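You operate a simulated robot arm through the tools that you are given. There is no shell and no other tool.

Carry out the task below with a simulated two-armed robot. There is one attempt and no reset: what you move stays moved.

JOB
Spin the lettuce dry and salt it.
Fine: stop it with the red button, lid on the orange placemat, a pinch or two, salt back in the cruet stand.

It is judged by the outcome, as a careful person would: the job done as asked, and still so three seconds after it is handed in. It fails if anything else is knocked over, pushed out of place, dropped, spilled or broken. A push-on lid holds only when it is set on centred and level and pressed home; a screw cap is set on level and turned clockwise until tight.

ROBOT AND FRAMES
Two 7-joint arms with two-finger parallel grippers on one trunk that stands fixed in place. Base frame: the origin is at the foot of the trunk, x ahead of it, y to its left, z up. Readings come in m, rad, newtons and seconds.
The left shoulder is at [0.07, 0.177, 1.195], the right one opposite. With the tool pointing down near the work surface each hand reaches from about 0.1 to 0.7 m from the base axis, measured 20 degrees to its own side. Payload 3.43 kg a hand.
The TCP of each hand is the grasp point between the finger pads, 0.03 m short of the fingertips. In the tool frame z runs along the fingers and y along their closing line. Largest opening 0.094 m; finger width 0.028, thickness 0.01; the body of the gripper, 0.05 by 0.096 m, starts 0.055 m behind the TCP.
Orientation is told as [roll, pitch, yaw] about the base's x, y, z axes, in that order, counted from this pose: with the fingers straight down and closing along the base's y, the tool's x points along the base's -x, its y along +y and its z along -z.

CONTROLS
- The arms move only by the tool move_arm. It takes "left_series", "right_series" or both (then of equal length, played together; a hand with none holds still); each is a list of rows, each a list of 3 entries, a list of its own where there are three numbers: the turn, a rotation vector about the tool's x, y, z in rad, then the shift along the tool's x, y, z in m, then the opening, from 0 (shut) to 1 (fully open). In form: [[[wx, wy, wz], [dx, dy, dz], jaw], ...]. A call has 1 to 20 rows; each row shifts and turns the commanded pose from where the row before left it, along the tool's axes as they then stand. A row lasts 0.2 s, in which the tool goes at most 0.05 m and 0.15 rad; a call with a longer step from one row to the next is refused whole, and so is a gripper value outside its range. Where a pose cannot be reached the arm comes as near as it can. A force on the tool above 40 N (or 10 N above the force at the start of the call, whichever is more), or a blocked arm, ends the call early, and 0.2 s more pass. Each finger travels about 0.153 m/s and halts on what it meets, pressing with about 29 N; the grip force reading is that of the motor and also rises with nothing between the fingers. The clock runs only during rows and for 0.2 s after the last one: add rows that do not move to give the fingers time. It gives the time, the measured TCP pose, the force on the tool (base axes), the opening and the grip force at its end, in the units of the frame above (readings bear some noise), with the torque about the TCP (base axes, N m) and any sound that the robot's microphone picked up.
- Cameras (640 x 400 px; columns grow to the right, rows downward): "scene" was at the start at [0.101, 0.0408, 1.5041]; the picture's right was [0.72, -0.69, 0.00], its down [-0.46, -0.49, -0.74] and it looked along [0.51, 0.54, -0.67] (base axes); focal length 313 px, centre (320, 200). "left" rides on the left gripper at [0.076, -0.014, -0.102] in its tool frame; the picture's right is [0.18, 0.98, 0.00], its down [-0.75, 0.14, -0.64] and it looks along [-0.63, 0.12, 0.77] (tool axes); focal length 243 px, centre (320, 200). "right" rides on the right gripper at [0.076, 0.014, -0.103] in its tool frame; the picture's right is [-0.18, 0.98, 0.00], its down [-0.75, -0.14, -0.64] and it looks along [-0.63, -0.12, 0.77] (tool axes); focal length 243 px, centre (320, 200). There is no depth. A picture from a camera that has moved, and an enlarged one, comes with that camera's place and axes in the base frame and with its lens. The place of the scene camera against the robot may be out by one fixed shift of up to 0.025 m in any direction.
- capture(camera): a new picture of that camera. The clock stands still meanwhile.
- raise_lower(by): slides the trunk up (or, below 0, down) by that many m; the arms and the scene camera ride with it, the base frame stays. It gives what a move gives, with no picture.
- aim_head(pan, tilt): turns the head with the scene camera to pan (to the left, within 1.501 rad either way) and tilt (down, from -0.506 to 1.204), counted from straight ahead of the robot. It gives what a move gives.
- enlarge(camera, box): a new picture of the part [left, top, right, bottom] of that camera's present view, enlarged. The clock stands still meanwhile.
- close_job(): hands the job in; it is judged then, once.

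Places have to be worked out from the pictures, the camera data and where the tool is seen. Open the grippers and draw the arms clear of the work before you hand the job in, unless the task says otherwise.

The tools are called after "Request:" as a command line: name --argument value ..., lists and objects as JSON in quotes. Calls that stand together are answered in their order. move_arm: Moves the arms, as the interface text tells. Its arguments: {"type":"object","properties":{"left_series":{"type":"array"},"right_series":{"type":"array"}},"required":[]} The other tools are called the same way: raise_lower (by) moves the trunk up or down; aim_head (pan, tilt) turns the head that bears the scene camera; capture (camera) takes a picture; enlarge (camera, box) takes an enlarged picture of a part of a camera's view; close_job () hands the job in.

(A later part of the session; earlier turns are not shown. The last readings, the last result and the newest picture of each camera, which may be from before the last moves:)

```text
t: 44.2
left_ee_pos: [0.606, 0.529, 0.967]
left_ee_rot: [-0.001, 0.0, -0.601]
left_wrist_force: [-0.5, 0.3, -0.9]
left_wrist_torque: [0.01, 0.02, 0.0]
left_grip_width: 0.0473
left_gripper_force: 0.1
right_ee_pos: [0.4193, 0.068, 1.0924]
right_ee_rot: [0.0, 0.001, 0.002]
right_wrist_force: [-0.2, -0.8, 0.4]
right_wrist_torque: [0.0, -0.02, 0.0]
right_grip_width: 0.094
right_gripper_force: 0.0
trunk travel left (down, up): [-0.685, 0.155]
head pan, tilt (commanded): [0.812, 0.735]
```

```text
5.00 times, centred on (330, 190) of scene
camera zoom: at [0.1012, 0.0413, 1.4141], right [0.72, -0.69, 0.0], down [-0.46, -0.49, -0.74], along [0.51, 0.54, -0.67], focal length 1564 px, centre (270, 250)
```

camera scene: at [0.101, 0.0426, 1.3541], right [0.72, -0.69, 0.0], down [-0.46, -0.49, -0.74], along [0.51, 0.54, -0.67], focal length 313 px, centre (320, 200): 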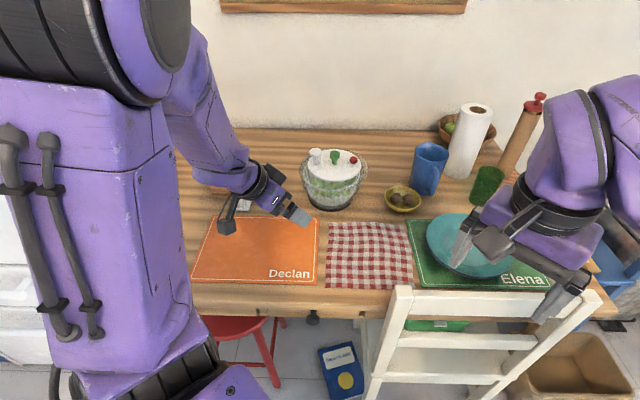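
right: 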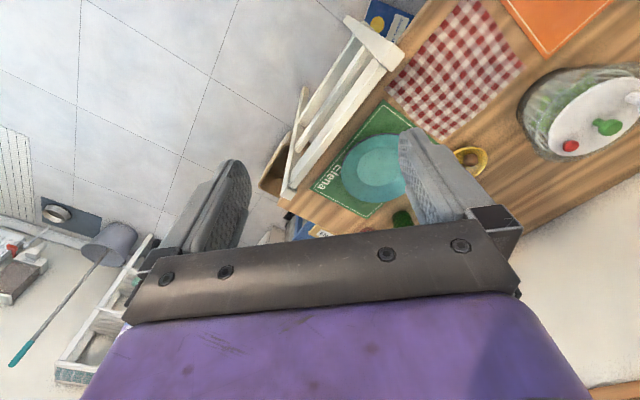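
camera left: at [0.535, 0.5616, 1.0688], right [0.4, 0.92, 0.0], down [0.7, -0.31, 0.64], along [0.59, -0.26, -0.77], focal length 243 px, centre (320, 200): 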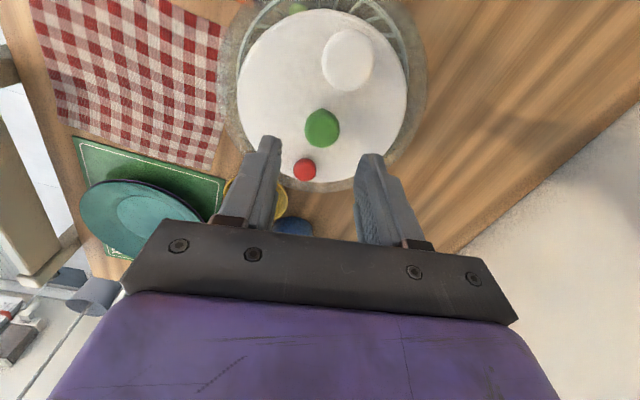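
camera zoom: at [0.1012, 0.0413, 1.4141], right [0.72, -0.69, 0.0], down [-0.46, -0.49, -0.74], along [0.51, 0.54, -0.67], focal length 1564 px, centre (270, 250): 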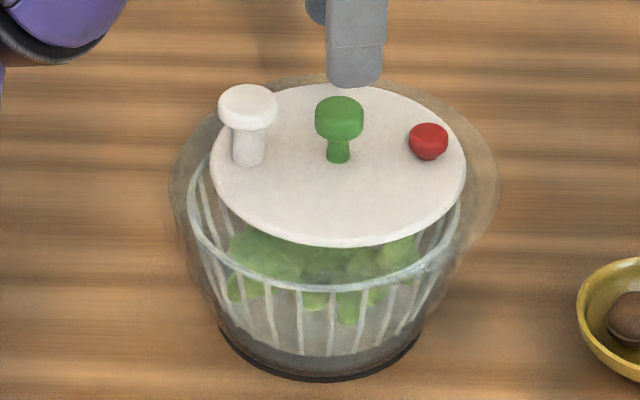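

The green knob lies midway between the opened fingers, at about (0.606, 0.532). I lower so that the fingertips straddle its head and stop a centimetre above the lid.

Request:
move_arm --left_series '[[[0, 0, 0], [0.002, 0.002, 0.02], 0.5], [[0, 0, 0], [0, 0, 0.02], 0.5], [[0, 0, 0], [0, 0, 0.015], 0.5], [[0, 0, 0], [0, 0, 0.01], 0.5]]'

Request:
enlarge --camera "scene" --box '[310, 150, 360, 200]'

Request:
capture --camera "left"

```text
t: 45.2
left_ee_pos: [0.6031, 0.5327, 0.9004]
left_ee_rot: [0.001, -0.001, -0.599]
left_wrist_force: [0.3, 0.4, 0.5]
left_wrist_torque: [-0.03, 0.01, -0.04]
left_grip_width: 0.0471
left_gripper_force: 0.0
right_ee_pos: [0.4185, 0.0684, 1.093]
right_ee_rot: [0.001, 0.001, 0.0]
right_wrist_force: [-0.2, 0.5, 0.2]
right_wrist_torque: [-0.01, 0.05, -0.02]
right_grip_width: 0.094
right_gripper_force: 0.1
trunk travel left (down, up): [-0.685, 0.155]
head pan, tilt (commanded): [0.812, 0.735]
```

```text
8.00 times, centred on (335, 175) of scene
camera zoom: at [0.1012, 0.0413, 1.4141], right [0.72, -0.69, 0.0], down [-0.46, -0.49, -0.74], along [0.51, 0.54, -0.67], focal length 2502 px, centre (200, 400)
```

zoom: 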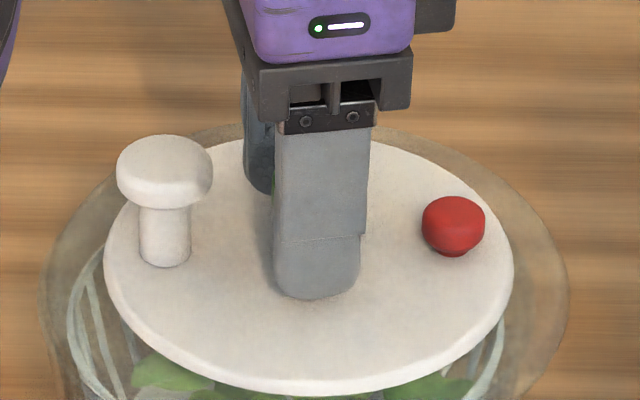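

```text
taken
camera left: at [0.5331, 0.5646, 1.0026], right [0.4, 0.92, 0.0], down [0.7, -0.31, 0.64], along [0.59, -0.26, -0.77], focal length 243 px, centre (320, 200)
```

left: 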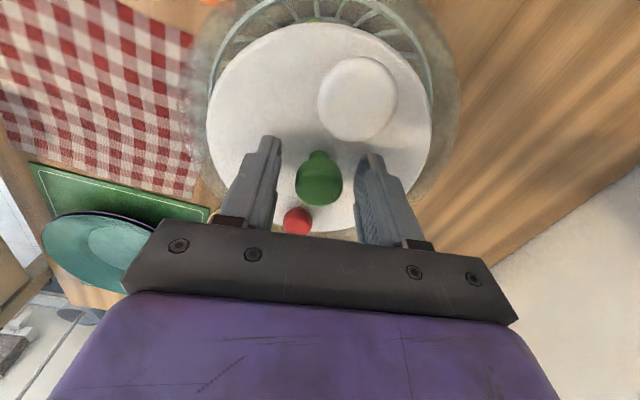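

The green knob is between the fingers with room on both sides. I close on it.

Request:
move_arm --left_series '[[[0, 0, 0], [0, 0, 0], 0.35], [[0, 0, 0], [0, 0, 0], 0.2], [[0, 0, 0], [0, 0, 0], 0.2]]'

Request:
enlarge --camera "scene" --box '[290, 150, 370, 230]'

Request:
capture --camera "left"

```text
t: 46.0
left_ee_pos: [0.6036, 0.5328, 0.9007]
left_ee_rot: [-0.002, 0.0, -0.599]
left_wrist_force: [-1.3, 0.0, 0.2]
left_wrist_torque: [-0.03, 0.03, -0.02]
left_grip_width: 0.0257
left_gripper_force: 29.0
right_ee_pos: [0.4186, 0.0679, 1.0933]
right_ee_rot: [0.0, 0.0, 0.0]
right_wrist_force: [-0.4, 0.1, 0.0]
right_wrist_torque: [0.01, 0.01, 0.0]
right_grip_width: 0.0937
right_gripper_force: 0.0
trunk travel left (down, up): [-0.685, 0.155]
head pan, tilt (commanded): [0.812, 0.735]
```

```text
5.00 times, centred on (330, 190) of scene
camera zoom: at [0.1009, 0.0409, 1.4141], right [0.72, -0.69, 0.0], down [-0.46, -0.49, -0.74], along [0.51, 0.54, -0.67], focal length 1564 px, centre (270, 250)
```

zoom: 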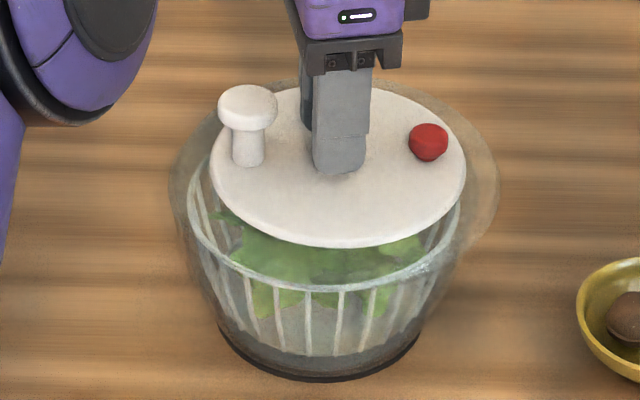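

```text
taken
camera left: at [0.5328, 0.5643, 1.003], right [0.4, 0.92, 0.0], down [0.7, -0.31, 0.64], along [0.59, -0.26, -0.77], focal length 243 px, centre (320, 200)
```

left: 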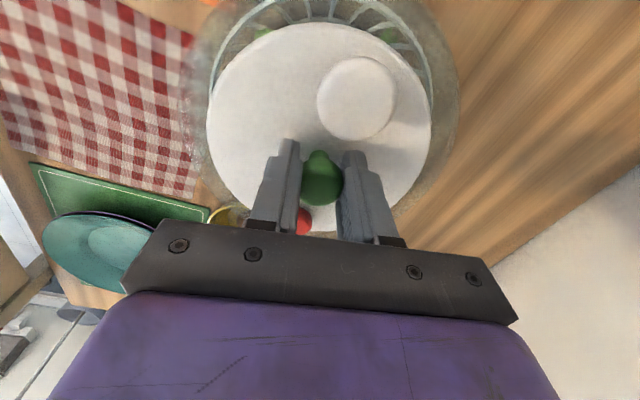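

The knob is held at 0.0257 m wide. I slide the lid back by about 7 mm toward its first place, then push it down gently.

Request:
move_arm --left_series '[[[0, 0, 0], [0.0034, 0.0006, 0], 0.2], [[0, 0, 0], [0.0034, 0.0006, 0], 0.2], [[0, 0, 0], [0, 0, 0], 0.2]]'

Request:
enlarge --camera "scene" --box '[290, 150, 370, 230]'

```text
t: 46.8
left_ee_pos: [0.5986, 0.5367, 0.9013]
left_ee_rot: [0.0, 0.0, -0.599]
left_wrist_force: [0.0, 1.2, 0.0]
left_wrist_torque: [0.07, -0.02, 0.05]
left_grip_width: 0.0258
left_gripper_force: 29.1
right_ee_pos: [0.4185, 0.0685, 1.0929]
right_ee_rot: [0.0, 0.002, -0.001]
right_wrist_force: [-0.7, 0.7, -0.2]
right_wrist_torque: [0.03, 0.03, -0.03]
right_grip_width: 0.0941
right_gripper_force: 0.2
trunk travel left (down, up): [-0.685, 0.155]
head pan, tilt (commanded): [0.812, 0.735]
```

```text
5.00 times, centred on (330, 190) of scene
camera zoom: at [0.1011, 0.041, 1.4141], right [0.72, -0.69, 0.0], down [-0.46, -0.49, -0.74], along [0.51, 0.54, -0.67], focal length 1564 px, centre (270, 250)
```

zoom: 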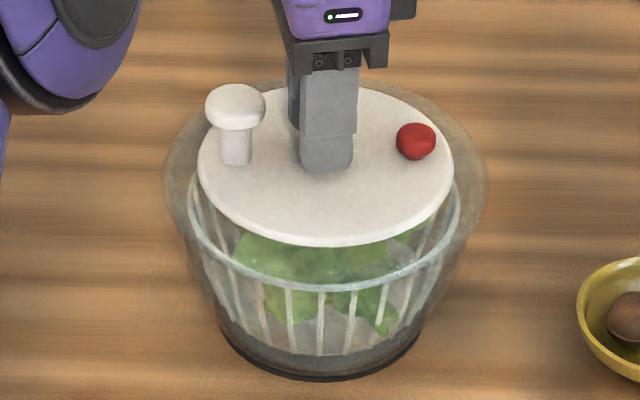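

The lid slid back freely and is now centred over the basket in the picture. I push it straight down, listening for it to seat.

Request:
move_arm --left_series '[[[0, 0, 0], [0, 0, 0.003], 0.2], [[0, 0, 0], [0, 0, 0.003], 0.2], [[0, 0, 0], [0, 0, 0.002], 0.2]]'

Request:
enlarge --camera "scene" --box '[290, 150, 370, 230]'

Request:
move_arm --left_series '[[[0, 0, 0], [0, 0, 0], 0.2]]'

Request:
enlarge --camera "scene" --box '[290, 150, 370, 230]'

```text
t: 47.6
left_ee_pos: [0.598, 0.5372, 0.9017]
left_ee_rot: [0.011, -0.007, -0.594]
left_wrist_force: [7.6, 13.9, 38.1]
left_wrist_torque: [0.34, -0.22, 0.07]
left_grip_width: 0.0259
left_gripper_force: 28.7
right_ee_pos: [0.4143, 0.0663, 1.0948]
right_ee_rot: [0.002, -0.002, 0.0]
right_wrist_force: [-0.2, -0.3, 0.4]
right_wrist_torque: [-0.05, -0.03, -0.02]
right_grip_width: 0.0941
right_gripper_force: 0.1
trunk travel left (down, up): [-0.685, 0.155]
head pan, tilt (commanded): [0.812, 0.735]
```

```text
5.00 times, centred on (330, 190) of scene
camera zoom: at [0.0968, 0.0385, 1.4152], right [0.73, -0.69, 0.0], down [-0.46, -0.48, -0.74], along [0.51, 0.54, -0.67], focal length 1564 px, centre (270, 250)
```

zoom: 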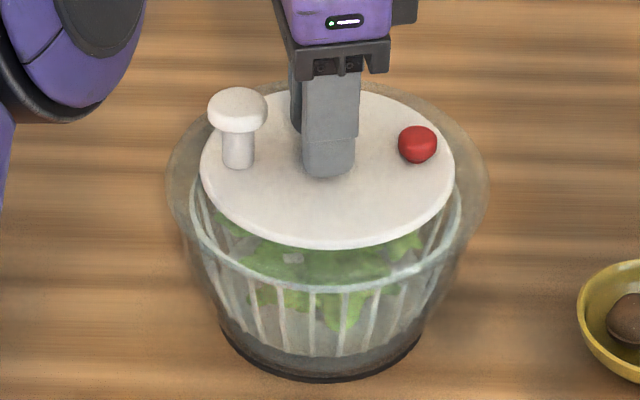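

```text
t: 48.0
left_ee_pos: [0.5986, 0.5361, 0.8997]
left_ee_rot: [0.009, -0.007, -0.597]
left_wrist_force: [7.7, 10.7, 36.4]
left_wrist_torque: [0.11, -0.36, 0.11]
left_grip_width: 0.0259
left_gripper_force: 28.9
right_ee_pos: [0.4135, 0.0666, 1.0959]
right_ee_rot: [0.003, -0.005, 0.0]
right_wrist_force: [0.5, -0.1, -0.9]
right_wrist_torque: [-0.03, -0.01, 0.01]
right_grip_width: 0.0942
right_gripper_force: 0.0
trunk travel left (down, up): [-0.685, 0.155]
head pan, tilt (commanded): [0.812, 0.735]
```

```text
5.00 times, centred on (330, 190) of scene
camera zoom: at [0.0963, 0.0378, 1.4148], right [0.72, -0.69, 0.0], down [-0.46, -0.48, -0.74], along [0.51, 0.54, -0.67], focal length 1564 px, centre (270, 250)
```

zoom: 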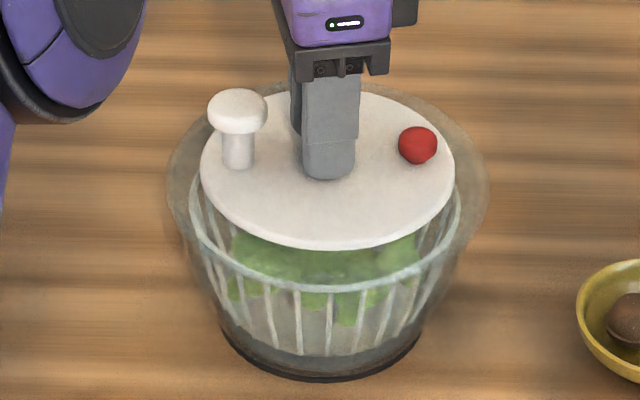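

Nothing seats: the lid simply rests on the rim at the same height and can slide. It is centred now, so I let go of the green knob, rise and bring the shut fingers over the red button for another try.

Request:
move_arm --left_series '[[[0, 0, 0], [0, 0, -0.007], 0.2], [[0, 0, 0], [0, 0, 0], 0.5], [[0, 0, 0], [0, 0, -0.03], 0.5], [[0, 0, 0], [0, 0, -0.03], 0], [[0, 0, 0], [-0.0255, -0.00325, 0], 0], [[0, 0, 0], [-0.0255, -0.00325, 0], 0]]'

Request:
capture --camera "left"

Request:
enlarge --camera "scene" --box '[290, 150, 370, 230]'

```text
t: 49.4
left_ee_pos: [0.6399, 0.5017, 0.9634]
left_ee_rot: [0.0, 0.004, -0.597]
left_wrist_force: [1.0, -0.2, -0.1]
left_wrist_torque: [0.01, 0.01, -0.02]
left_grip_width: 0.0
left_gripper_force: 28.7
right_ee_pos: [0.419, 0.0682, 1.0933]
right_ee_rot: [0.002, 0.003, 0.0]
right_wrist_force: [-0.2, -0.1, -0.5]
right_wrist_torque: [-0.01, -0.01, 0.02]
right_grip_width: 0.0943
right_gripper_force: 0.2
trunk travel left (down, up): [-0.685, 0.155]
head pan, tilt (commanded): [0.812, 0.735]
heard: snap
```

```text
taken
camera left: at [0.5682, 0.5336, 1.0642], right [0.4, 0.92, 0.0], down [0.7, -0.31, 0.64], along [0.59, -0.26, -0.77], focal length 243 px, centre (320, 200)
```

left: 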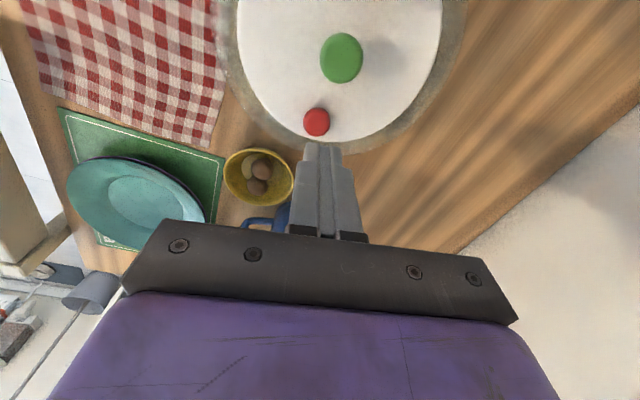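

```text
5.00 times, centred on (330, 190) of scene
camera zoom: at [0.1022, 0.0403, 1.4141], right [0.72, -0.69, 0.0], down [-0.46, -0.49, -0.74], along [0.51, 0.54, -0.67], focal length 1564 px, centre (270, 250)
```

zoom: 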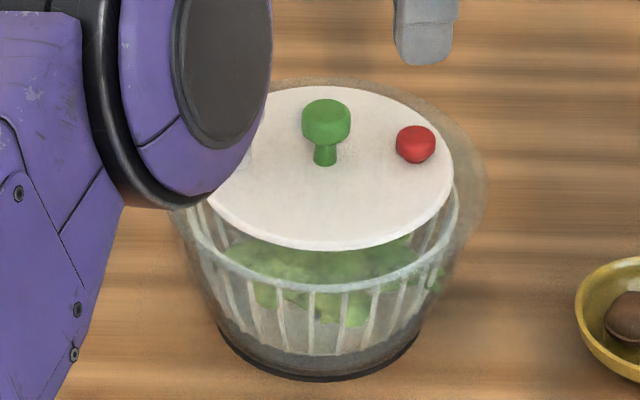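

A snap came as I let go, which is perhaps the lid seating now that it is centred. The red button is at about (0.637, 0.501). I press it again, squarely this time.

Request:
move_arm --left_series '[[[0, 0, 0], [0.0019, -0.0025, 0.02], 0], [[0, 0, 0], [0, 0, 0.02], 0], [[0, 0, 0], [0, 0, 0.01], 0], [[0, 0, 0], [0, 0, 0.004], 0], [[0, 0, 0], [0, 0, 0.004], 0], [[0, 0, 0], [0, 0, 0.002], 0], [[0, 0, 0], [0, 0, 0], 0]]'

Request:
enlarge --camera "scene" --box '[290, 150, 370, 230]'

Request:
move_arm --left_series '[[[0, 0, 0], [0, 0, 0], 0]]'

Request:
enlarge --camera "scene" --box '[290, 150, 370, 230]'

```text
t: 51.0
left_ee_pos: [0.6326, 0.5021, 0.9044]
left_ee_rot: [0.004, -0.003, -0.598]
left_wrist_force: [6.2, 6.1, 18.2]
left_wrist_torque: [0.15, -0.22, -0.02]
left_grip_width: 0.0002
left_gripper_force: 29.1
right_ee_pos: [0.4172, 0.0675, 1.0932]
right_ee_rot: [0.002, 0.001, -0.001]
right_wrist_force: [0.2, 0.0, 0.4]
right_wrist_torque: [0.03, -0.01, 0.0]
right_grip_width: 0.094
right_gripper_force: 0.1
trunk travel left (down, up): [-0.685, 0.155]
head pan, tilt (commanded): [0.812, 0.735]
heard: snap, click
```

```text
5.00 times, centred on (330, 190) of scene
camera zoom: at [0.0989, 0.0397, 1.4146], right [0.72, -0.69, 0.0], down [-0.46, -0.49, -0.74], along [0.51, 0.54, -0.67], focal length 1564 px, centre (270, 250)
```

zoom: 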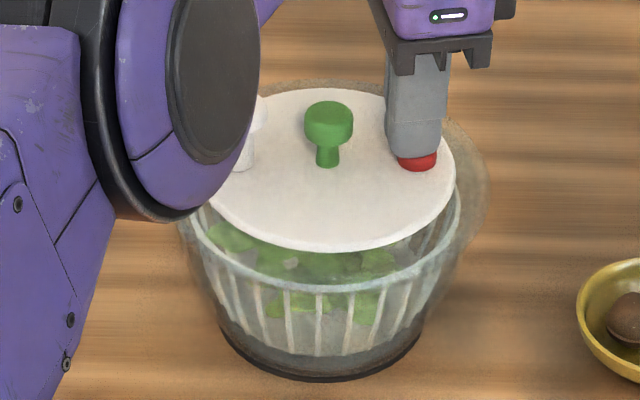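

```text
t: 51.4
left_ee_pos: [0.6328, 0.5009, 0.9037]
left_ee_rot: [0.004, -0.001, -0.596]
left_wrist_force: [6.6, 5.9, 20.5]
left_wrist_torque: [0.1, -0.27, 0.03]
left_grip_width: 0.0001
left_gripper_force: 29.5
right_ee_pos: [0.417, 0.0662, 1.0945]
right_ee_rot: [0.003, -0.002, 0.001]
right_wrist_force: [0.0, 0.0, 0.2]
right_wrist_torque: [0.03, -0.02, -0.02]
right_grip_width: 0.0939
right_gripper_force: 0.1
trunk travel left (down, up): [-0.685, 0.155]
head pan, tilt (commanded): [0.812, 0.735]
```

```text
5.00 times, centred on (330, 190) of scene
camera zoom: at [0.0987, 0.0396, 1.4145], right [0.72, -0.69, 0.0], down [-0.46, -0.49, -0.74], along [0.51, 0.54, -0.67], focal length 1564 px, centre (270, 250)
```

zoom: 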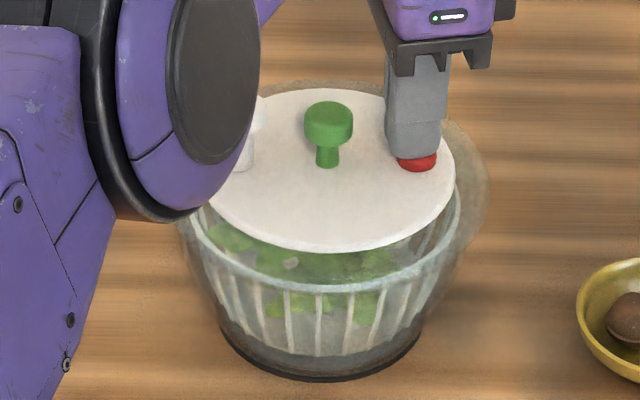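

Two pictures now match, so the basket has stopped with the button pressed. I release the button, lift clear and check that it stays still.

Request:
move_arm --left_series '[[[0, 0, 0], [0, 0, -0.01], 0], [[0, 0, 0], [0, 0, -0.03], 0], [[0, 0, 0], [0, 0, -0.03], 0], [[0, 0, 0], [0.04, 0, 0], 0], [[0, 0, 0], [0.04, 0, 0], 0]]'

Request:
enlarge --camera "scene" --box '[290, 150, 370, 230]'

Request:
move_arm --left_series '[[[0, 0, 0], [0, 0, 0], 0], [[0, 0, 0], [0, 0, 0], 0]]'

Request:
enlarge --camera "scene" --box '[290, 150, 370, 230]'

Request:
enlarge --camera "scene" --box '[310, 185, 350, 225]'

```text
t: 52.6
left_ee_pos: [0.5674, 0.5487, 0.9713]
left_ee_rot: [0.001, -0.003, -0.6]
left_wrist_force: [-1.0, 0.5, 0.3]
left_wrist_torque: [-0.02, -0.06, -0.01]
left_grip_width: 0.0
left_gripper_force: 29.8
right_ee_pos: [0.4171, 0.0683, 1.0932]
right_ee_rot: [0.0, 0.001, 0.0]
right_wrist_force: [0.6, 0.7, 0.2]
right_wrist_torque: [0.03, -0.01, -0.03]
right_grip_width: 0.0939
right_gripper_force: 0.0
trunk travel left (down, up): [-0.685, 0.155]
head pan, tilt (commanded): [0.812, 0.735]
heard: snap
```

```text
5.00 times, centred on (330, 190) of scene
camera zoom: at [0.0991, 0.0416, 1.4142], right [0.73, -0.69, 0.0], down [-0.46, -0.49, -0.74], along [0.51, 0.54, -0.67], focal length 1564 px, centre (270, 250)
```

zoom: 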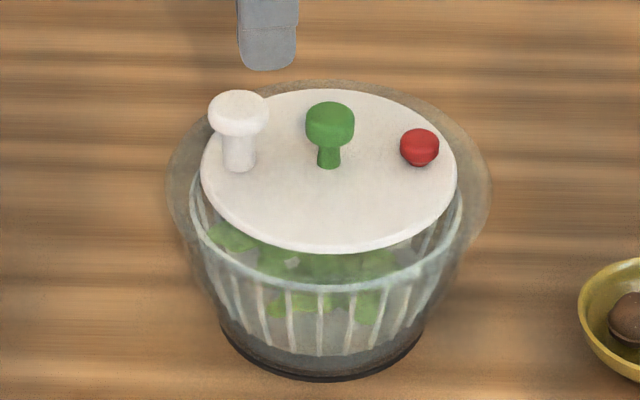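

```text
t: 53.2
left_ee_pos: [0.5676, 0.5499, 0.9707]
left_ee_rot: [0.001, 0.0, -0.597]
left_wrist_force: [0.0, 0.7, -0.5]
left_wrist_torque: [0.01, -0.03, 0.04]
left_grip_width: 0.0
left_gripper_force: 29.6
right_ee_pos: [0.4178, 0.0677, 1.0926]
right_ee_rot: [-0.001, 0.001, 0.001]
right_wrist_force: [0.5, -0.6, 0.2]
right_wrist_torque: [-0.03, -0.01, 0.03]
right_grip_width: 0.0942
right_gripper_force: 0.0
trunk travel left (down, up): [-0.685, 0.155]
head pan, tilt (commanded): [0.812, 0.735]
```

```text
5.00 times, centred on (330, 190) of scene
camera zoom: at [0.1009, 0.0409, 1.4141], right [0.72, -0.69, 0.0], down [-0.46, -0.49, -0.74], along [0.51, 0.54, -0.67], focal length 1564 px, centre (270, 250)
```

zoom: 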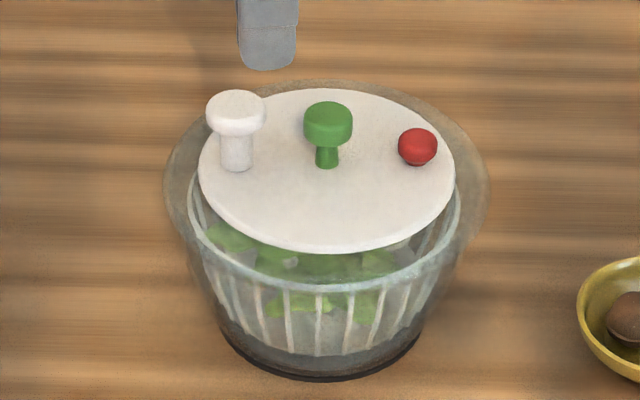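

```text
10.00 times, centred on (330, 205) of scene
camera zoom: at [0.1009, 0.0409, 1.4141], right [0.72, -0.69, 0.0], down [-0.46, -0.49, -0.74], along [0.51, 0.54, -0.67], focal length 3128 px, centre (220, 150)
```

zoom: 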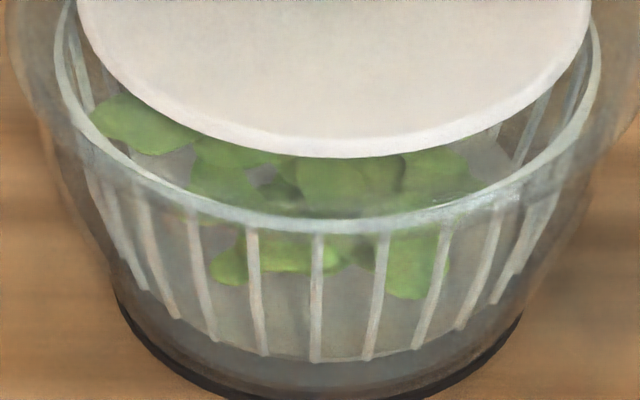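

The basket is stopped and the lettuce looks dry. Next is the lid. I take a picture from the hand to place the green knob again before gripping it.

Request:
capture --camera "left"

```text
taken
camera left: at [0.4976, 0.58, 1.0715], right [0.4, 0.92, 0.0], down [0.7, -0.31, 0.64], along [0.59, -0.26, -0.77], focal length 243 px, centre (320, 200)
```

left: 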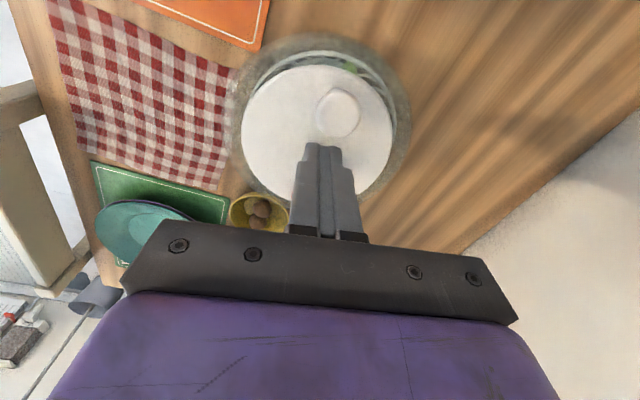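

The fingers hide the green knob here. I open partway and move above its expected place at (0.600, 0.536), then check.

Request:
move_arm --left_series '[[[0, 0, 0], [-0.0346, 0.0068, 0], 0.5], [[0, 0, 0], [0, 0, 0.02], 0.5], [[0, 0, 0], [0, 0, 0], 0.5]]'

Request:
capture --camera "left"

```text
t: 54.0
left_ee_pos: [0.601, 0.5352, 0.9496]
left_ee_rot: [0.001, 0.001, -0.597]
left_wrist_force: [-0.2, 0.3, 0.0]
left_wrist_torque: [0.03, 0.04, -0.02]
left_grip_width: 0.0473
left_gripper_force: 0.0
right_ee_pos: [0.4183, 0.0679, 1.0927]
right_ee_rot: [0.0, 0.0, 0.0]
right_wrist_force: [0.1, -0.3, 0.2]
right_wrist_torque: [-0.01, -0.04, 0.01]
right_grip_width: 0.094
right_gripper_force: 0.0
trunk travel left (down, up): [-0.685, 0.155]
head pan, tilt (commanded): [0.812, 0.735]
```

```text
taken
camera left: at [0.5308, 0.5652, 1.0521], right [0.4, 0.92, 0.0], down [0.7, -0.31, 0.64], along [0.59, -0.26, -0.77], focal length 243 px, centre (320, 200)
```

left: 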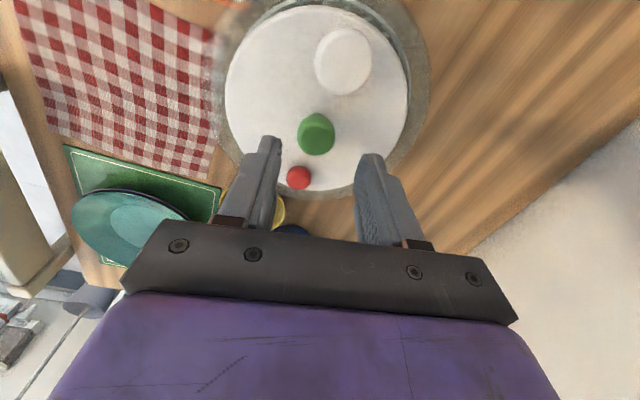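

The knob is a few millimetres off, at about (0.597, 0.534). I correct, lower onto it, and close.

Request:
move_arm --left_series '[[[0, 0, 0], [0.0025, -0.003, 0.02], 0.5], [[0, 0, 0], [0, 0, 0.02], 0.5], [[0, 0, 0], [0, 0, 0.0116], 0.5], [[0, 0, 0], [0, 0, 0], 0.35], [[0, 0, 0], [0, 0, 0], 0.1], [[0, 0, 0], [0, 0, 0], 0.1]]'

Request:
capture --camera "left"

Request:
enlarge --camera "scene" --box '[290, 150, 370, 230]'

```text
t: 55.4
left_ee_pos: [0.5969, 0.5318, 0.8999]
left_ee_rot: [-0.001, 0.001, -0.598]
left_wrist_force: [0.6, 1.4, 1.1]
left_wrist_torque: [0.0, -0.07, 0.02]
left_grip_width: 0.0257
left_gripper_force: 29.3
right_ee_pos: [0.4187, 0.0685, 1.0929]
right_ee_rot: [0.0, -0.001, 0.001]
right_wrist_force: [0.1, -0.3, 0.5]
right_wrist_torque: [0.01, 0.01, 0.0]
right_grip_width: 0.0941
right_gripper_force: 0.0
trunk travel left (down, up): [-0.685, 0.155]
head pan, tilt (commanded): [0.812, 0.735]
heard: snap
```

```text
taken
camera left: at [0.5268, 0.5637, 1.0015], right [0.4, 0.92, 0.0], down [0.7, -0.31, 0.64], along [0.59, -0.26, -0.77], focal length 243 px, centre (320, 200)
```

left: 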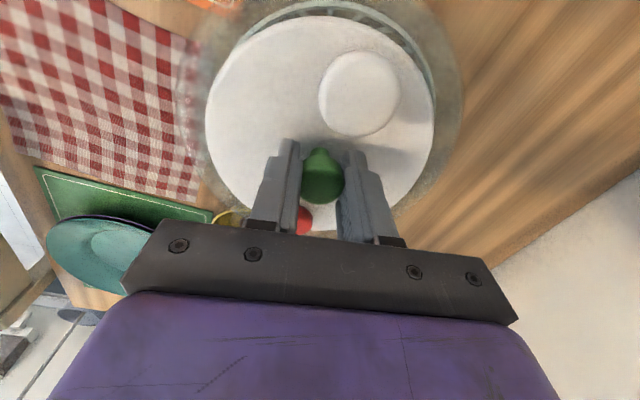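

```text
5.00 times, centred on (330, 190) of scene
camera zoom: at [0.101, 0.0412, 1.4141], right [0.72, -0.69, 0.0], down [-0.46, -0.49, -0.74], along [0.51, 0.54, -0.67], focal length 1564 px, centre (270, 250)
```

zoom: 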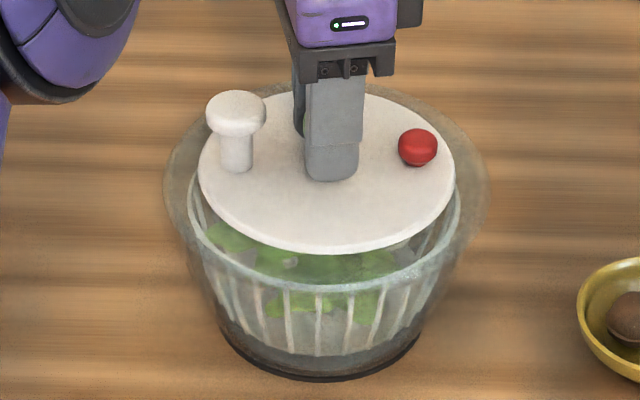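

The knob is held. I lift straight up slowly by 3 cm and check that only the lid comes.

Request:
move_arm --left_series '[[[0, 0, 0], [0, 0, -0.005], 0.1], [[0, 0, 0], [0, 0, -0.005], 0.1], [[0, 0, 0], [0, 0, -0.01], 0.1], [[0, 0, 0], [0, 0, -0.01], 0.1]]'

Request:
enlarge --camera "scene" --box '[280, 140, 380, 240]'

```text
t: 56.4
left_ee_pos: [0.5975, 0.5326, 0.9295]
left_ee_rot: [0.001, 0.0, -0.597]
left_wrist_force: [0.6, 0.2, -1.9]
left_wrist_torque: [0.02, -0.01, 0.0]
left_grip_width: 0.0258
left_gripper_force: 29.2
right_ee_pos: [0.4174, 0.0684, 1.0934]
right_ee_rot: [-0.001, -0.001, 0.0]
right_wrist_force: [-0.9, -0.1, 0.0]
right_wrist_torque: [0.02, 0.02, 0.01]
right_grip_width: 0.094
right_gripper_force: 0.1
trunk travel left (down, up): [-0.685, 0.155]
head pan, tilt (commanded): [0.812, 0.735]
```

```text
4.00 times, centred on (330, 190) of scene
camera zoom: at [0.101, 0.0412, 1.4141], right [0.72, -0.69, 0.0], down [-0.46, -0.49, -0.74], along [0.51, 0.54, -0.67], focal length 1251 px, centre (280, 240)
```

zoom: 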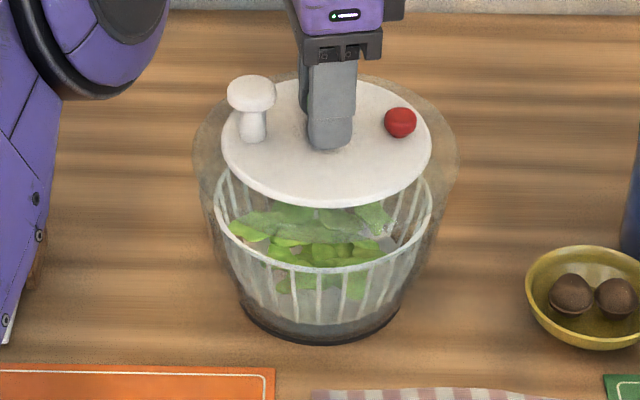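

Only the lid rises, weighing about 2 N. I lift it well clear of the bowl and look again.

Request:
move_arm --left_series '[[[0, 0, 0], [0, 0, -0.02], 0.1], [[0, 0, 0], [0, 0, -0.025], 0.1], [[0, 0, 0], [0, 0, -0.025], 0.1], [[0, 0, 0], [0, 0, -0.02], 0.1]]'

Request:
enlarge --camera "scene" --box '[260, 100, 400, 240]'

Request:
capture --camera "left"

```text
t: 57.4
left_ee_pos: [0.597, 0.5318, 1.0202]
left_ee_rot: [0.0, 0.0, -0.598]
left_wrist_force: [0.4, 0.4, -2.0]
left_wrist_torque: [-0.02, -0.02, 0.02]
left_grip_width: 0.0256
left_gripper_force: 28.7
right_ee_pos: [0.4183, 0.0683, 1.0929]
right_ee_rot: [-0.001, -0.002, 0.0]
right_wrist_force: [-0.6, 0.0, -0.4]
right_wrist_torque: [0.01, -0.03, -0.03]
right_grip_width: 0.0941
right_gripper_force: 0.0
trunk travel left (down, up): [-0.685, 0.155]
head pan, tilt (commanded): [0.812, 0.735]
```

```text
2.86 times, centred on (330, 170) of scene
camera zoom: at [0.1006, 0.0408, 1.4141], right [0.72, -0.69, 0.0], down [-0.46, -0.49, -0.74], along [0.51, 0.54, -0.67], focal length 894 px, centre (291, 286)
```

zoom: 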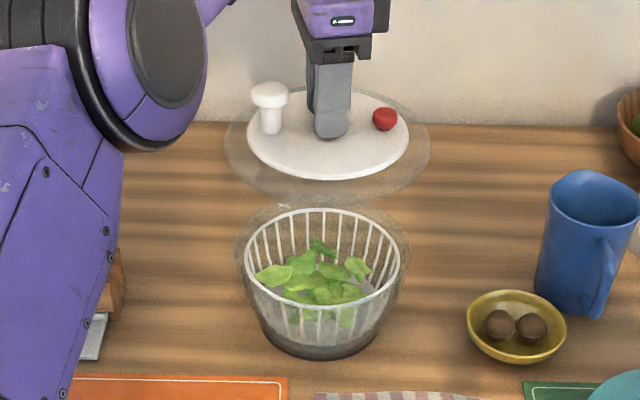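

```text
taken
camera left: at [0.5274, 0.5636, 1.1225], right [0.4, 0.92, 0.0], down [0.7, -0.31, 0.64], along [0.59, -0.26, -0.77], focal length 243 px, centre (320, 200)
```

left: 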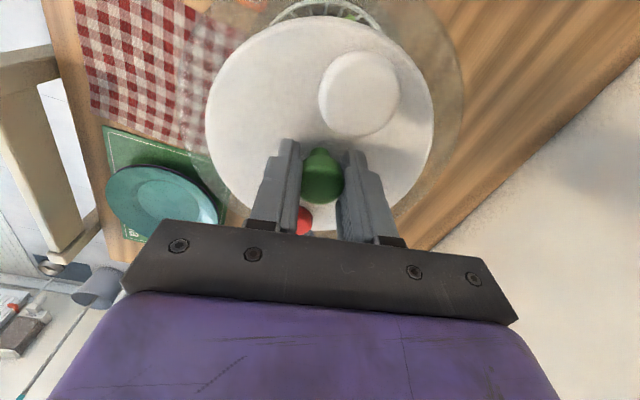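

The lid is a disc with a clear flange and hangs level. I carry it over to above the middle of the orange placemat, at about (0.334, 0.517).

Request:
move_arm --left_series '[[[0, 0, 0], [0.0299, -0.0231, 0], 0.1], [[0, 0, 0], [0.0299, -0.0231, 0], 0.1], [[0, 0, 0], [0.0299, -0.0231, 0], 0.1], [[0, 0, 0], [0.0299, -0.0231, 0], 0.1], [[0, 0, 0], [0.0299, -0.0231, 0], 0.1], [[0, 0, 0], [0.0299, -0.0231, 0], 0.1], [[0, 0, 0], [0.0299, -0.0231, 0], 0.1]]'

Request:
capture --camera "scene"

Request:
capture --camera "left"

```text
t: 59.0
left_ee_pos: [0.3309, 0.5168, 1.0186]
left_ee_rot: [0.001, -0.002, -0.597]
left_wrist_force: [-0.8, 0.1, -1.4]
left_wrist_torque: [0.01, -0.04, -0.01]
left_grip_width: 0.0259
left_gripper_force: 28.8
right_ee_pos: [0.4174, 0.0676, 1.0935]
right_ee_rot: [-0.001, 0.001, 0.001]
right_wrist_force: [0.7, -0.5, 0.3]
right_wrist_torque: [0.01, -0.02, -0.03]
right_grip_width: 0.0943
right_gripper_force: 0.1
trunk travel left (down, up): [-0.685, 0.155]
head pan, tilt (commanded): [0.812, 0.735]
```

```text
taken
camera scene: at [0.0995, 0.0407, 1.4143], right [0.72, -0.69, 0.0], down [-0.46, -0.49, -0.74], along [0.51, 0.54, -0.67], focal length 313 px, centre (320, 200)
```

scene: 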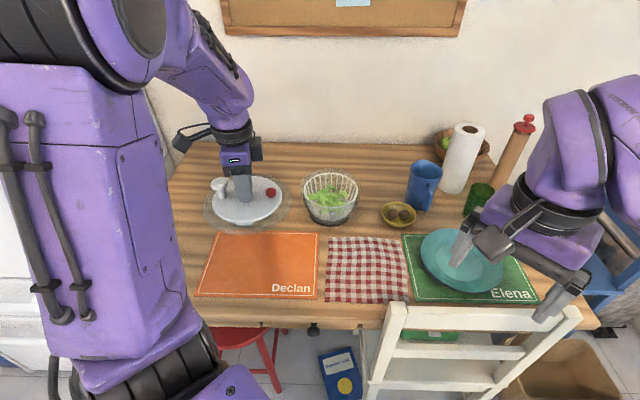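

```text
taken
camera left: at [0.2599, 0.5483, 1.1207], right [0.4, 0.92, 0.0], down [0.7, -0.31, 0.64], along [0.59, -0.26, -0.77], focal length 243 px, centre (320, 200)
```

left: 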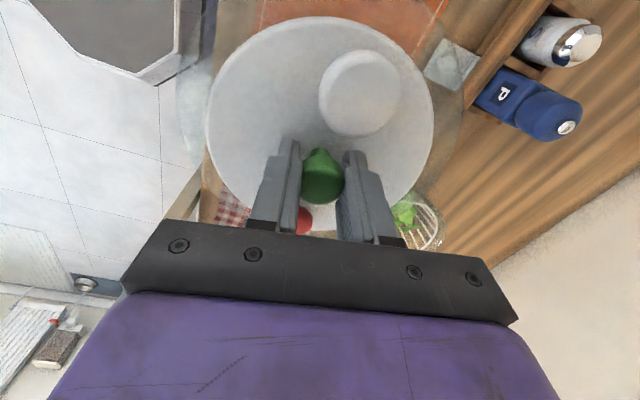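

The lid is over the mat's middle. I lower it to about 3 cm above the mat and check its place.

Request:
move_arm --left_series '[[[0, 0, 0], [-0.0022, -0.0033, 0.042], 0.1], [[0, 0, 0], [0, 0, 0.042], 0.1], [[0, 0, 0], [0, 0, 0.042], 0.1], [[0, 0, 0], [0, 0, 0.042], 0.1], [[0, 0, 0], [0, 0, 0.018], 0.1]]'

Request:
capture --camera "scene"

Request:
enlarge --camera "scene" --box '[180, 180, 340, 320]'

```text
t: 60.2
left_ee_pos: [0.3349, 0.5128, 0.8297]
left_ee_rot: [0.0, -0.001, -0.596]
left_wrist_force: [-0.3, 1.2, -2.6]
left_wrist_torque: [0.01, 0.0, 0.02]
left_grip_width: 0.0258
left_gripper_force: 29.3
right_ee_pos: [0.4184, 0.069, 1.0932]
right_ee_rot: [0.0, 0.002, -0.002]
right_wrist_force: [0.3, -0.1, 0.0]
right_wrist_torque: [-0.01, -0.04, -0.03]
right_grip_width: 0.0939
right_gripper_force: 0.0
trunk travel left (down, up): [-0.685, 0.155]
head pan, tilt (commanded): [0.812, 0.735]
```

```text
taken
camera scene: at [0.101, 0.0414, 1.4141], right [0.72, -0.69, 0.0], down [-0.46, -0.49, -0.74], along [0.51, 0.54, -0.67], focal length 313 px, centre (320, 200)
```

scene: 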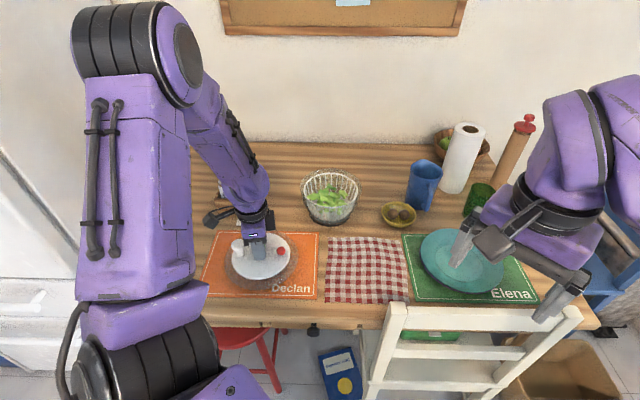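

```text
2.86 times, centred on (260, 250) of scene
camera zoom: at [0.101, 0.0414, 1.4141], right [0.72, -0.69, 0.0], down [-0.46, -0.49, -0.74], along [0.51, 0.54, -0.67], focal length 894 px, centre (491, 57)
```

zoom: 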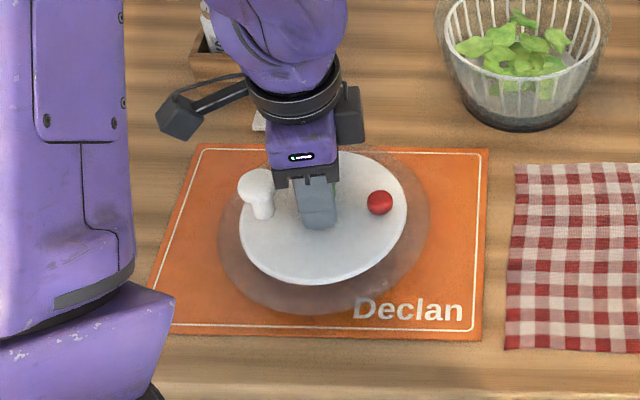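

Seen in perspective, the lid looks slightly near to the mat's front edge. I lower to just above the mat and judge from the picture there.

Request:
move_arm --left_series '[[[0, 0, 0], [0, 0, 0.008], 0.1], [[0, 0, 0], [0, 0, 0.004], 0.1]]'

Request:
enlarge --camera "scene" --box '[180, 180, 340, 320]'

Request:
capture --camera "left"

```text
t: 60.8
left_ee_pos: [0.3343, 0.513, 0.8188]
left_ee_rot: [0.001, 0.001, -0.598]
left_wrist_force: [1.2, -0.1, -1.8]
left_wrist_torque: [-0.01, -0.02, -0.04]
left_grip_width: 0.0259
left_gripper_force: 29.3
right_ee_pos: [0.4178, 0.0692, 1.093]
right_ee_rot: [-0.001, 0.003, -0.001]
right_wrist_force: [-0.1, -0.3, 0.9]
right_wrist_torque: [0.03, -0.01, 0.02]
right_grip_width: 0.0941
right_gripper_force: 0.0
trunk travel left (down, up): [-0.685, 0.155]
head pan, tilt (commanded): [0.812, 0.735]
```

```text
2.86 times, centred on (260, 250) of scene
camera zoom: at [0.101, 0.0412, 1.4141], right [0.72, -0.69, 0.0], down [-0.46, -0.49, -0.74], along [0.51, 0.54, -0.67], focal length 894 px, centre (491, 57)
```

zoom: 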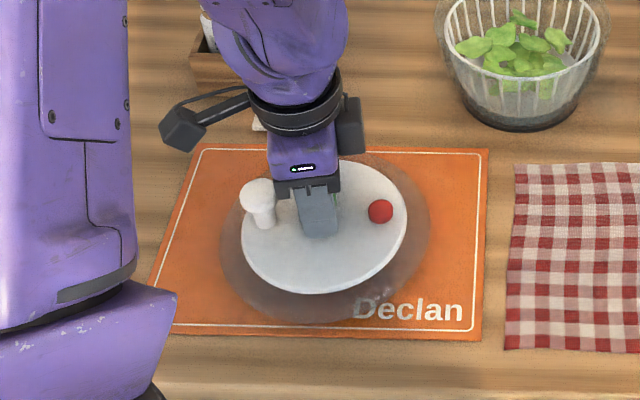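

```text
taken
camera left: at [0.2632, 0.5442, 0.9212], right [0.4, 0.92, 0.0], down [0.7, -0.31, 0.64], along [0.59, -0.26, -0.77], focal length 243 px, centre (320, 200)
```

left: 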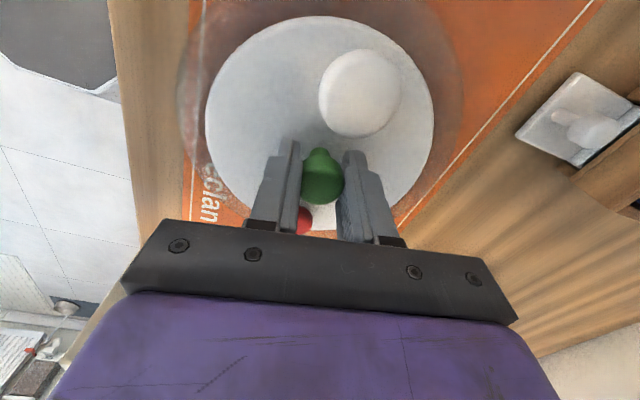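

The lid needs to go about 1 cm away from the robot to be central on the mat. I shift it so, and lower in small steps until it touches.

Request:
move_arm --left_series '[[[0, 0, 0], [-0.0021, 0.0097, 0], 0.1], [[0, 0, 0], [0, 0, 0.003], 0.1], [[0, 0, 0], [0, 0, 0.003], 0.1], [[0, 0, 0], [0, 0, 0.003], 0.1]]'

Request:
enlarge --camera "scene" --box '[180, 180, 340, 320]'

```text
t: 61.8
left_ee_pos: [0.3399, 0.5194, 0.8114]
left_ee_rot: [-0.001, 0.002, -0.599]
left_wrist_force: [0.2, 1.4, -2.9]
left_wrist_torque: [0.03, -0.05, 0.05]
left_grip_width: 0.0257
left_gripper_force: 29.4
right_ee_pos: [0.418, 0.0695, 1.0928]
right_ee_rot: [0.002, 0.003, 0.0]
right_wrist_force: [-0.1, -0.7, 0.4]
right_wrist_torque: [0.0, -0.03, -0.01]
right_grip_width: 0.0941
right_gripper_force: 0.0
trunk travel left (down, up): [-0.685, 0.155]
head pan, tilt (commanded): [0.812, 0.735]
```

```text
2.86 times, centred on (260, 250) of scene
camera zoom: at [0.1012, 0.0416, 1.4141], right [0.72, -0.69, 0.0], down [-0.46, -0.49, -0.74], along [0.51, 0.54, -0.67], focal length 894 px, centre (491, 57)
```

zoom: 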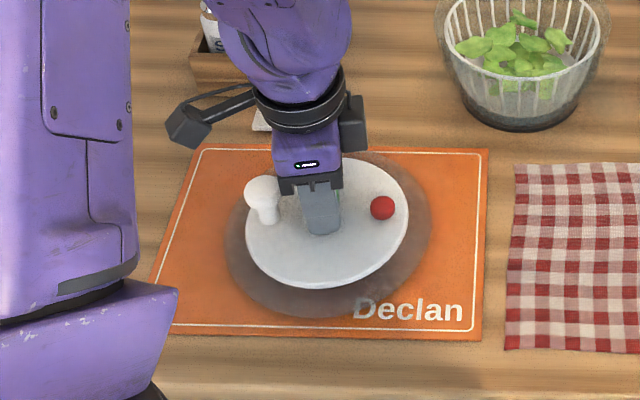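

There is no contact yet and the lid lies well inside the mat. I go on lowering by 3 mm steps.

Request:
move_arm --left_series '[[[0, 0, 0], [0, 0, 0.003], 0.1], [[0, 0, 0], [0, 0, 0.003], 0.1], [[0, 0, 0], [0, 0, 0.003], 0.1]]'

Request:
move_arm --left_series '[[[0, 0, 0], [0, 0, 0.003], 0.1]]'

```text
t: 62.6
left_ee_pos: [0.3412, 0.5191, 0.8043]
left_ee_rot: [0.004, -0.003, -0.597]
left_wrist_force: [0.9, 6.1, 16.6]
left_wrist_torque: [0.06, -0.03, 0.02]
left_grip_width: 0.0257
left_gripper_force: 29.2
right_ee_pos: [0.4165, 0.0664, 1.0948]
right_ee_rot: [0.001, -0.001, 0.0]
right_wrist_force: [0.5, -0.3, -0.1]
right_wrist_torque: [0.01, -0.05, -0.02]
right_grip_width: 0.0941
right_gripper_force: 0.1
trunk travel left (down, up): [-0.685, 0.155]
head pan, tilt (commanded): [0.812, 0.735]
```

```text
t: 63.1
left_ee_pos: [0.3414, 0.5199, 0.8048]
left_ee_rot: [0.012, -0.003, -0.597]
left_wrist_force: [-7.1, -0.3, 21.9]
left_wrist_torque: [-0.26, 0.1, -0.01]
left_grip_width: 0.0259
left_gripper_force: 29.3
right_ee_pos: [0.4158, 0.0662, 1.0936]
right_ee_rot: [0.003, -0.001, 0.002]
right_wrist_force: [0.4, 0.6, 0.0]
right_wrist_torque: [-0.01, -0.03, -0.04]
right_grip_width: 0.0939
right_gripper_force: 0.0
trunk travel left (down, up): [-0.685, 0.155]
head pan, tilt (commanded): [0.812, 0.735]
stopped in row 1 (left hand): the force on the tool passed its limit at 41 N (the readings are from after the stop); the commanded pose is now the measured one
```

The lid rests on the mat, with contact at about z 0.805. I ease the pressure, open the fingers and rise straight up.

Request:
move_arm --left_series '[[[0, 0, 0], [0, 0, -0.002], 0.1], [[0, 0, 0], [0, 0, 0], 0.5], [[0, 0, 0], [0, 0, 0], 0.5], [[0, 0, 0], [0, 0, -0.02], 0.5], [[0, 0, 0], [0, 0, -0.04], 0.5], [[0, 0, 0], [0, 0, -0.04], 0.5]]'

Request:
capture --camera "scene"

Request:
capture --camera "left"

```text
t: 64.5
left_ee_pos: [0.3413, 0.5208, 0.9045]
left_ee_rot: [0.008, -0.003, -0.599]
left_wrist_force: [-0.1, 0.0, 0.4]
left_wrist_torque: [0.0, -0.02, 0.0]
left_grip_width: 0.047
left_gripper_force: 0.0
right_ee_pos: [0.4161, 0.0687, 1.0941]
right_ee_rot: [0.001, 0.0, 0.0]
right_wrist_force: [-0.1, -0.5, 0.6]
right_wrist_torque: [0.02, 0.0, -0.01]
right_grip_width: 0.0941
right_gripper_force: 0.0
trunk travel left (down, up): [-0.685, 0.155]
head pan, tilt (commanded): [0.812, 0.735]
```

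```text
taken
camera scene: at [0.0999, 0.04, 1.4142], right [0.72, -0.69, 0.0], down [-0.46, -0.49, -0.74], along [0.51, 0.54, -0.67], focal length 313 px, centre (320, 200)
```

scene: 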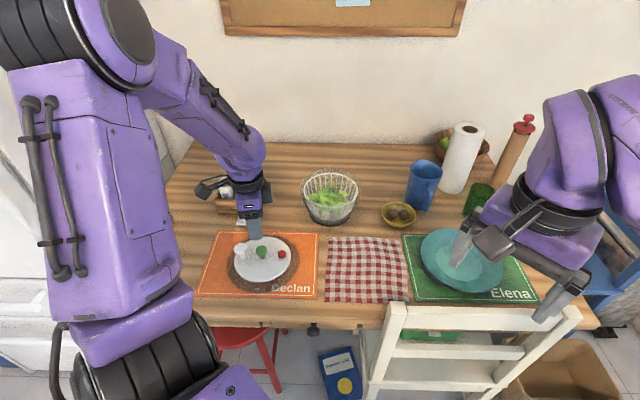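

```text
taken
camera left: at [0.2701, 0.5516, 1.0057], right [0.4, 0.92, 0.01], down [0.7, -0.31, 0.64], along [0.59, -0.25, -0.76], focal length 243 px, centre (320, 200)
```

left: 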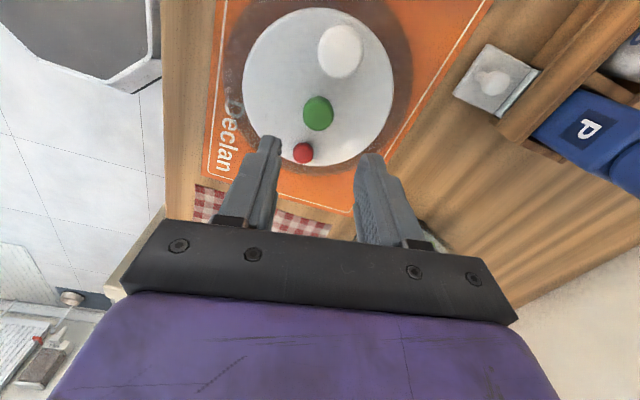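

The lid rests flat on the orange mat. Now the salt: I raise the hand, turn it back to zero yaw and move it toward the cruet stand to look at the shaker from near.

Request:
move_arm --left_series '[[[0, 0, -0.15], [0, 0, -0.04], 0.5], [[0, 0, -0.15], [0, 0, -0.04], 0.5], [[0, 0, -0.15], [0, 0, 0], 0.5], [[0, 0, -0.15], [0, 0, 0], 0.5], [[0, 0, 0], [0.006, 0.037, 0.004], 0.5], [[0, 0, 0], [0.006, 0.037, 0.004], 0.5], [[0, 0, 0], [0.006, 0.037, 0.004], 0.5], [[0, 0, 0], [0.006, 0.037, 0.004], 0.5], [[0, 0, 0], [0.006, 0.037, 0.004], 0.5], [[0, 0, 0], [0.006, 0.037, 0.004], 0.5]]'

Request:
capture --camera "left"

Request:
capture --camera "scene"

```text
t: 66.8
left_ee_pos: [0.3067, 0.7444, 0.9559]
left_ee_rot: [0.005, -0.004, -0.001]
left_wrist_force: [0.0, 0.1, -0.5]
left_wrist_torque: [-0.02, 0.01, 0.0]
left_grip_width: 0.0472
left_gripper_force: 0.0
right_ee_pos: [0.4176, 0.0697, 1.0931]
right_ee_rot: [-0.003, 0.002, 0.0]
right_wrist_force: [0.3, -0.1, -0.5]
right_wrist_torque: [-0.03, -0.02, -0.02]
right_grip_width: 0.0938
right_gripper_force: 0.0
trunk travel left (down, up): [-0.685, 0.155]
head pan, tilt (commanded): [0.812, 0.735]
```

```text
taken
camera left: at [0.2303, 0.7297, 1.0582], right [-0.18, 0.98, 0.0], down [0.75, 0.14, 0.65], along [0.63, 0.12, -0.76], focal length 243 px, centre (320, 200)
```

left: 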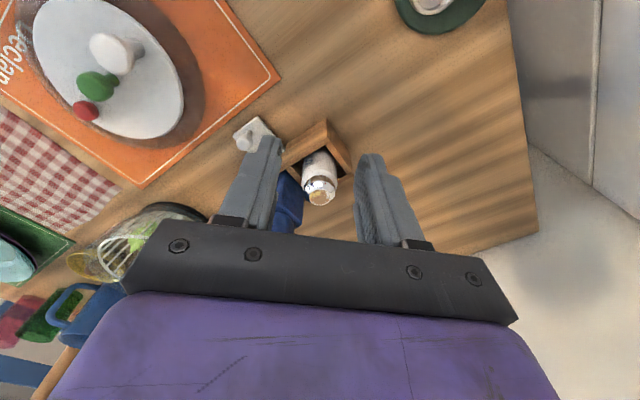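

```text
taken
camera scene: at [0.1011, 0.0435, 1.414], right [0.72, -0.69, 0.0], down [-0.46, -0.49, -0.74], along [0.51, 0.54, -0.67], focal length 313 px, centre (320, 200)
```

scene: 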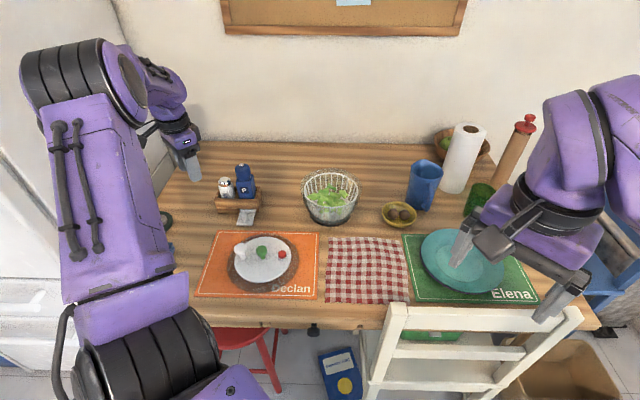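

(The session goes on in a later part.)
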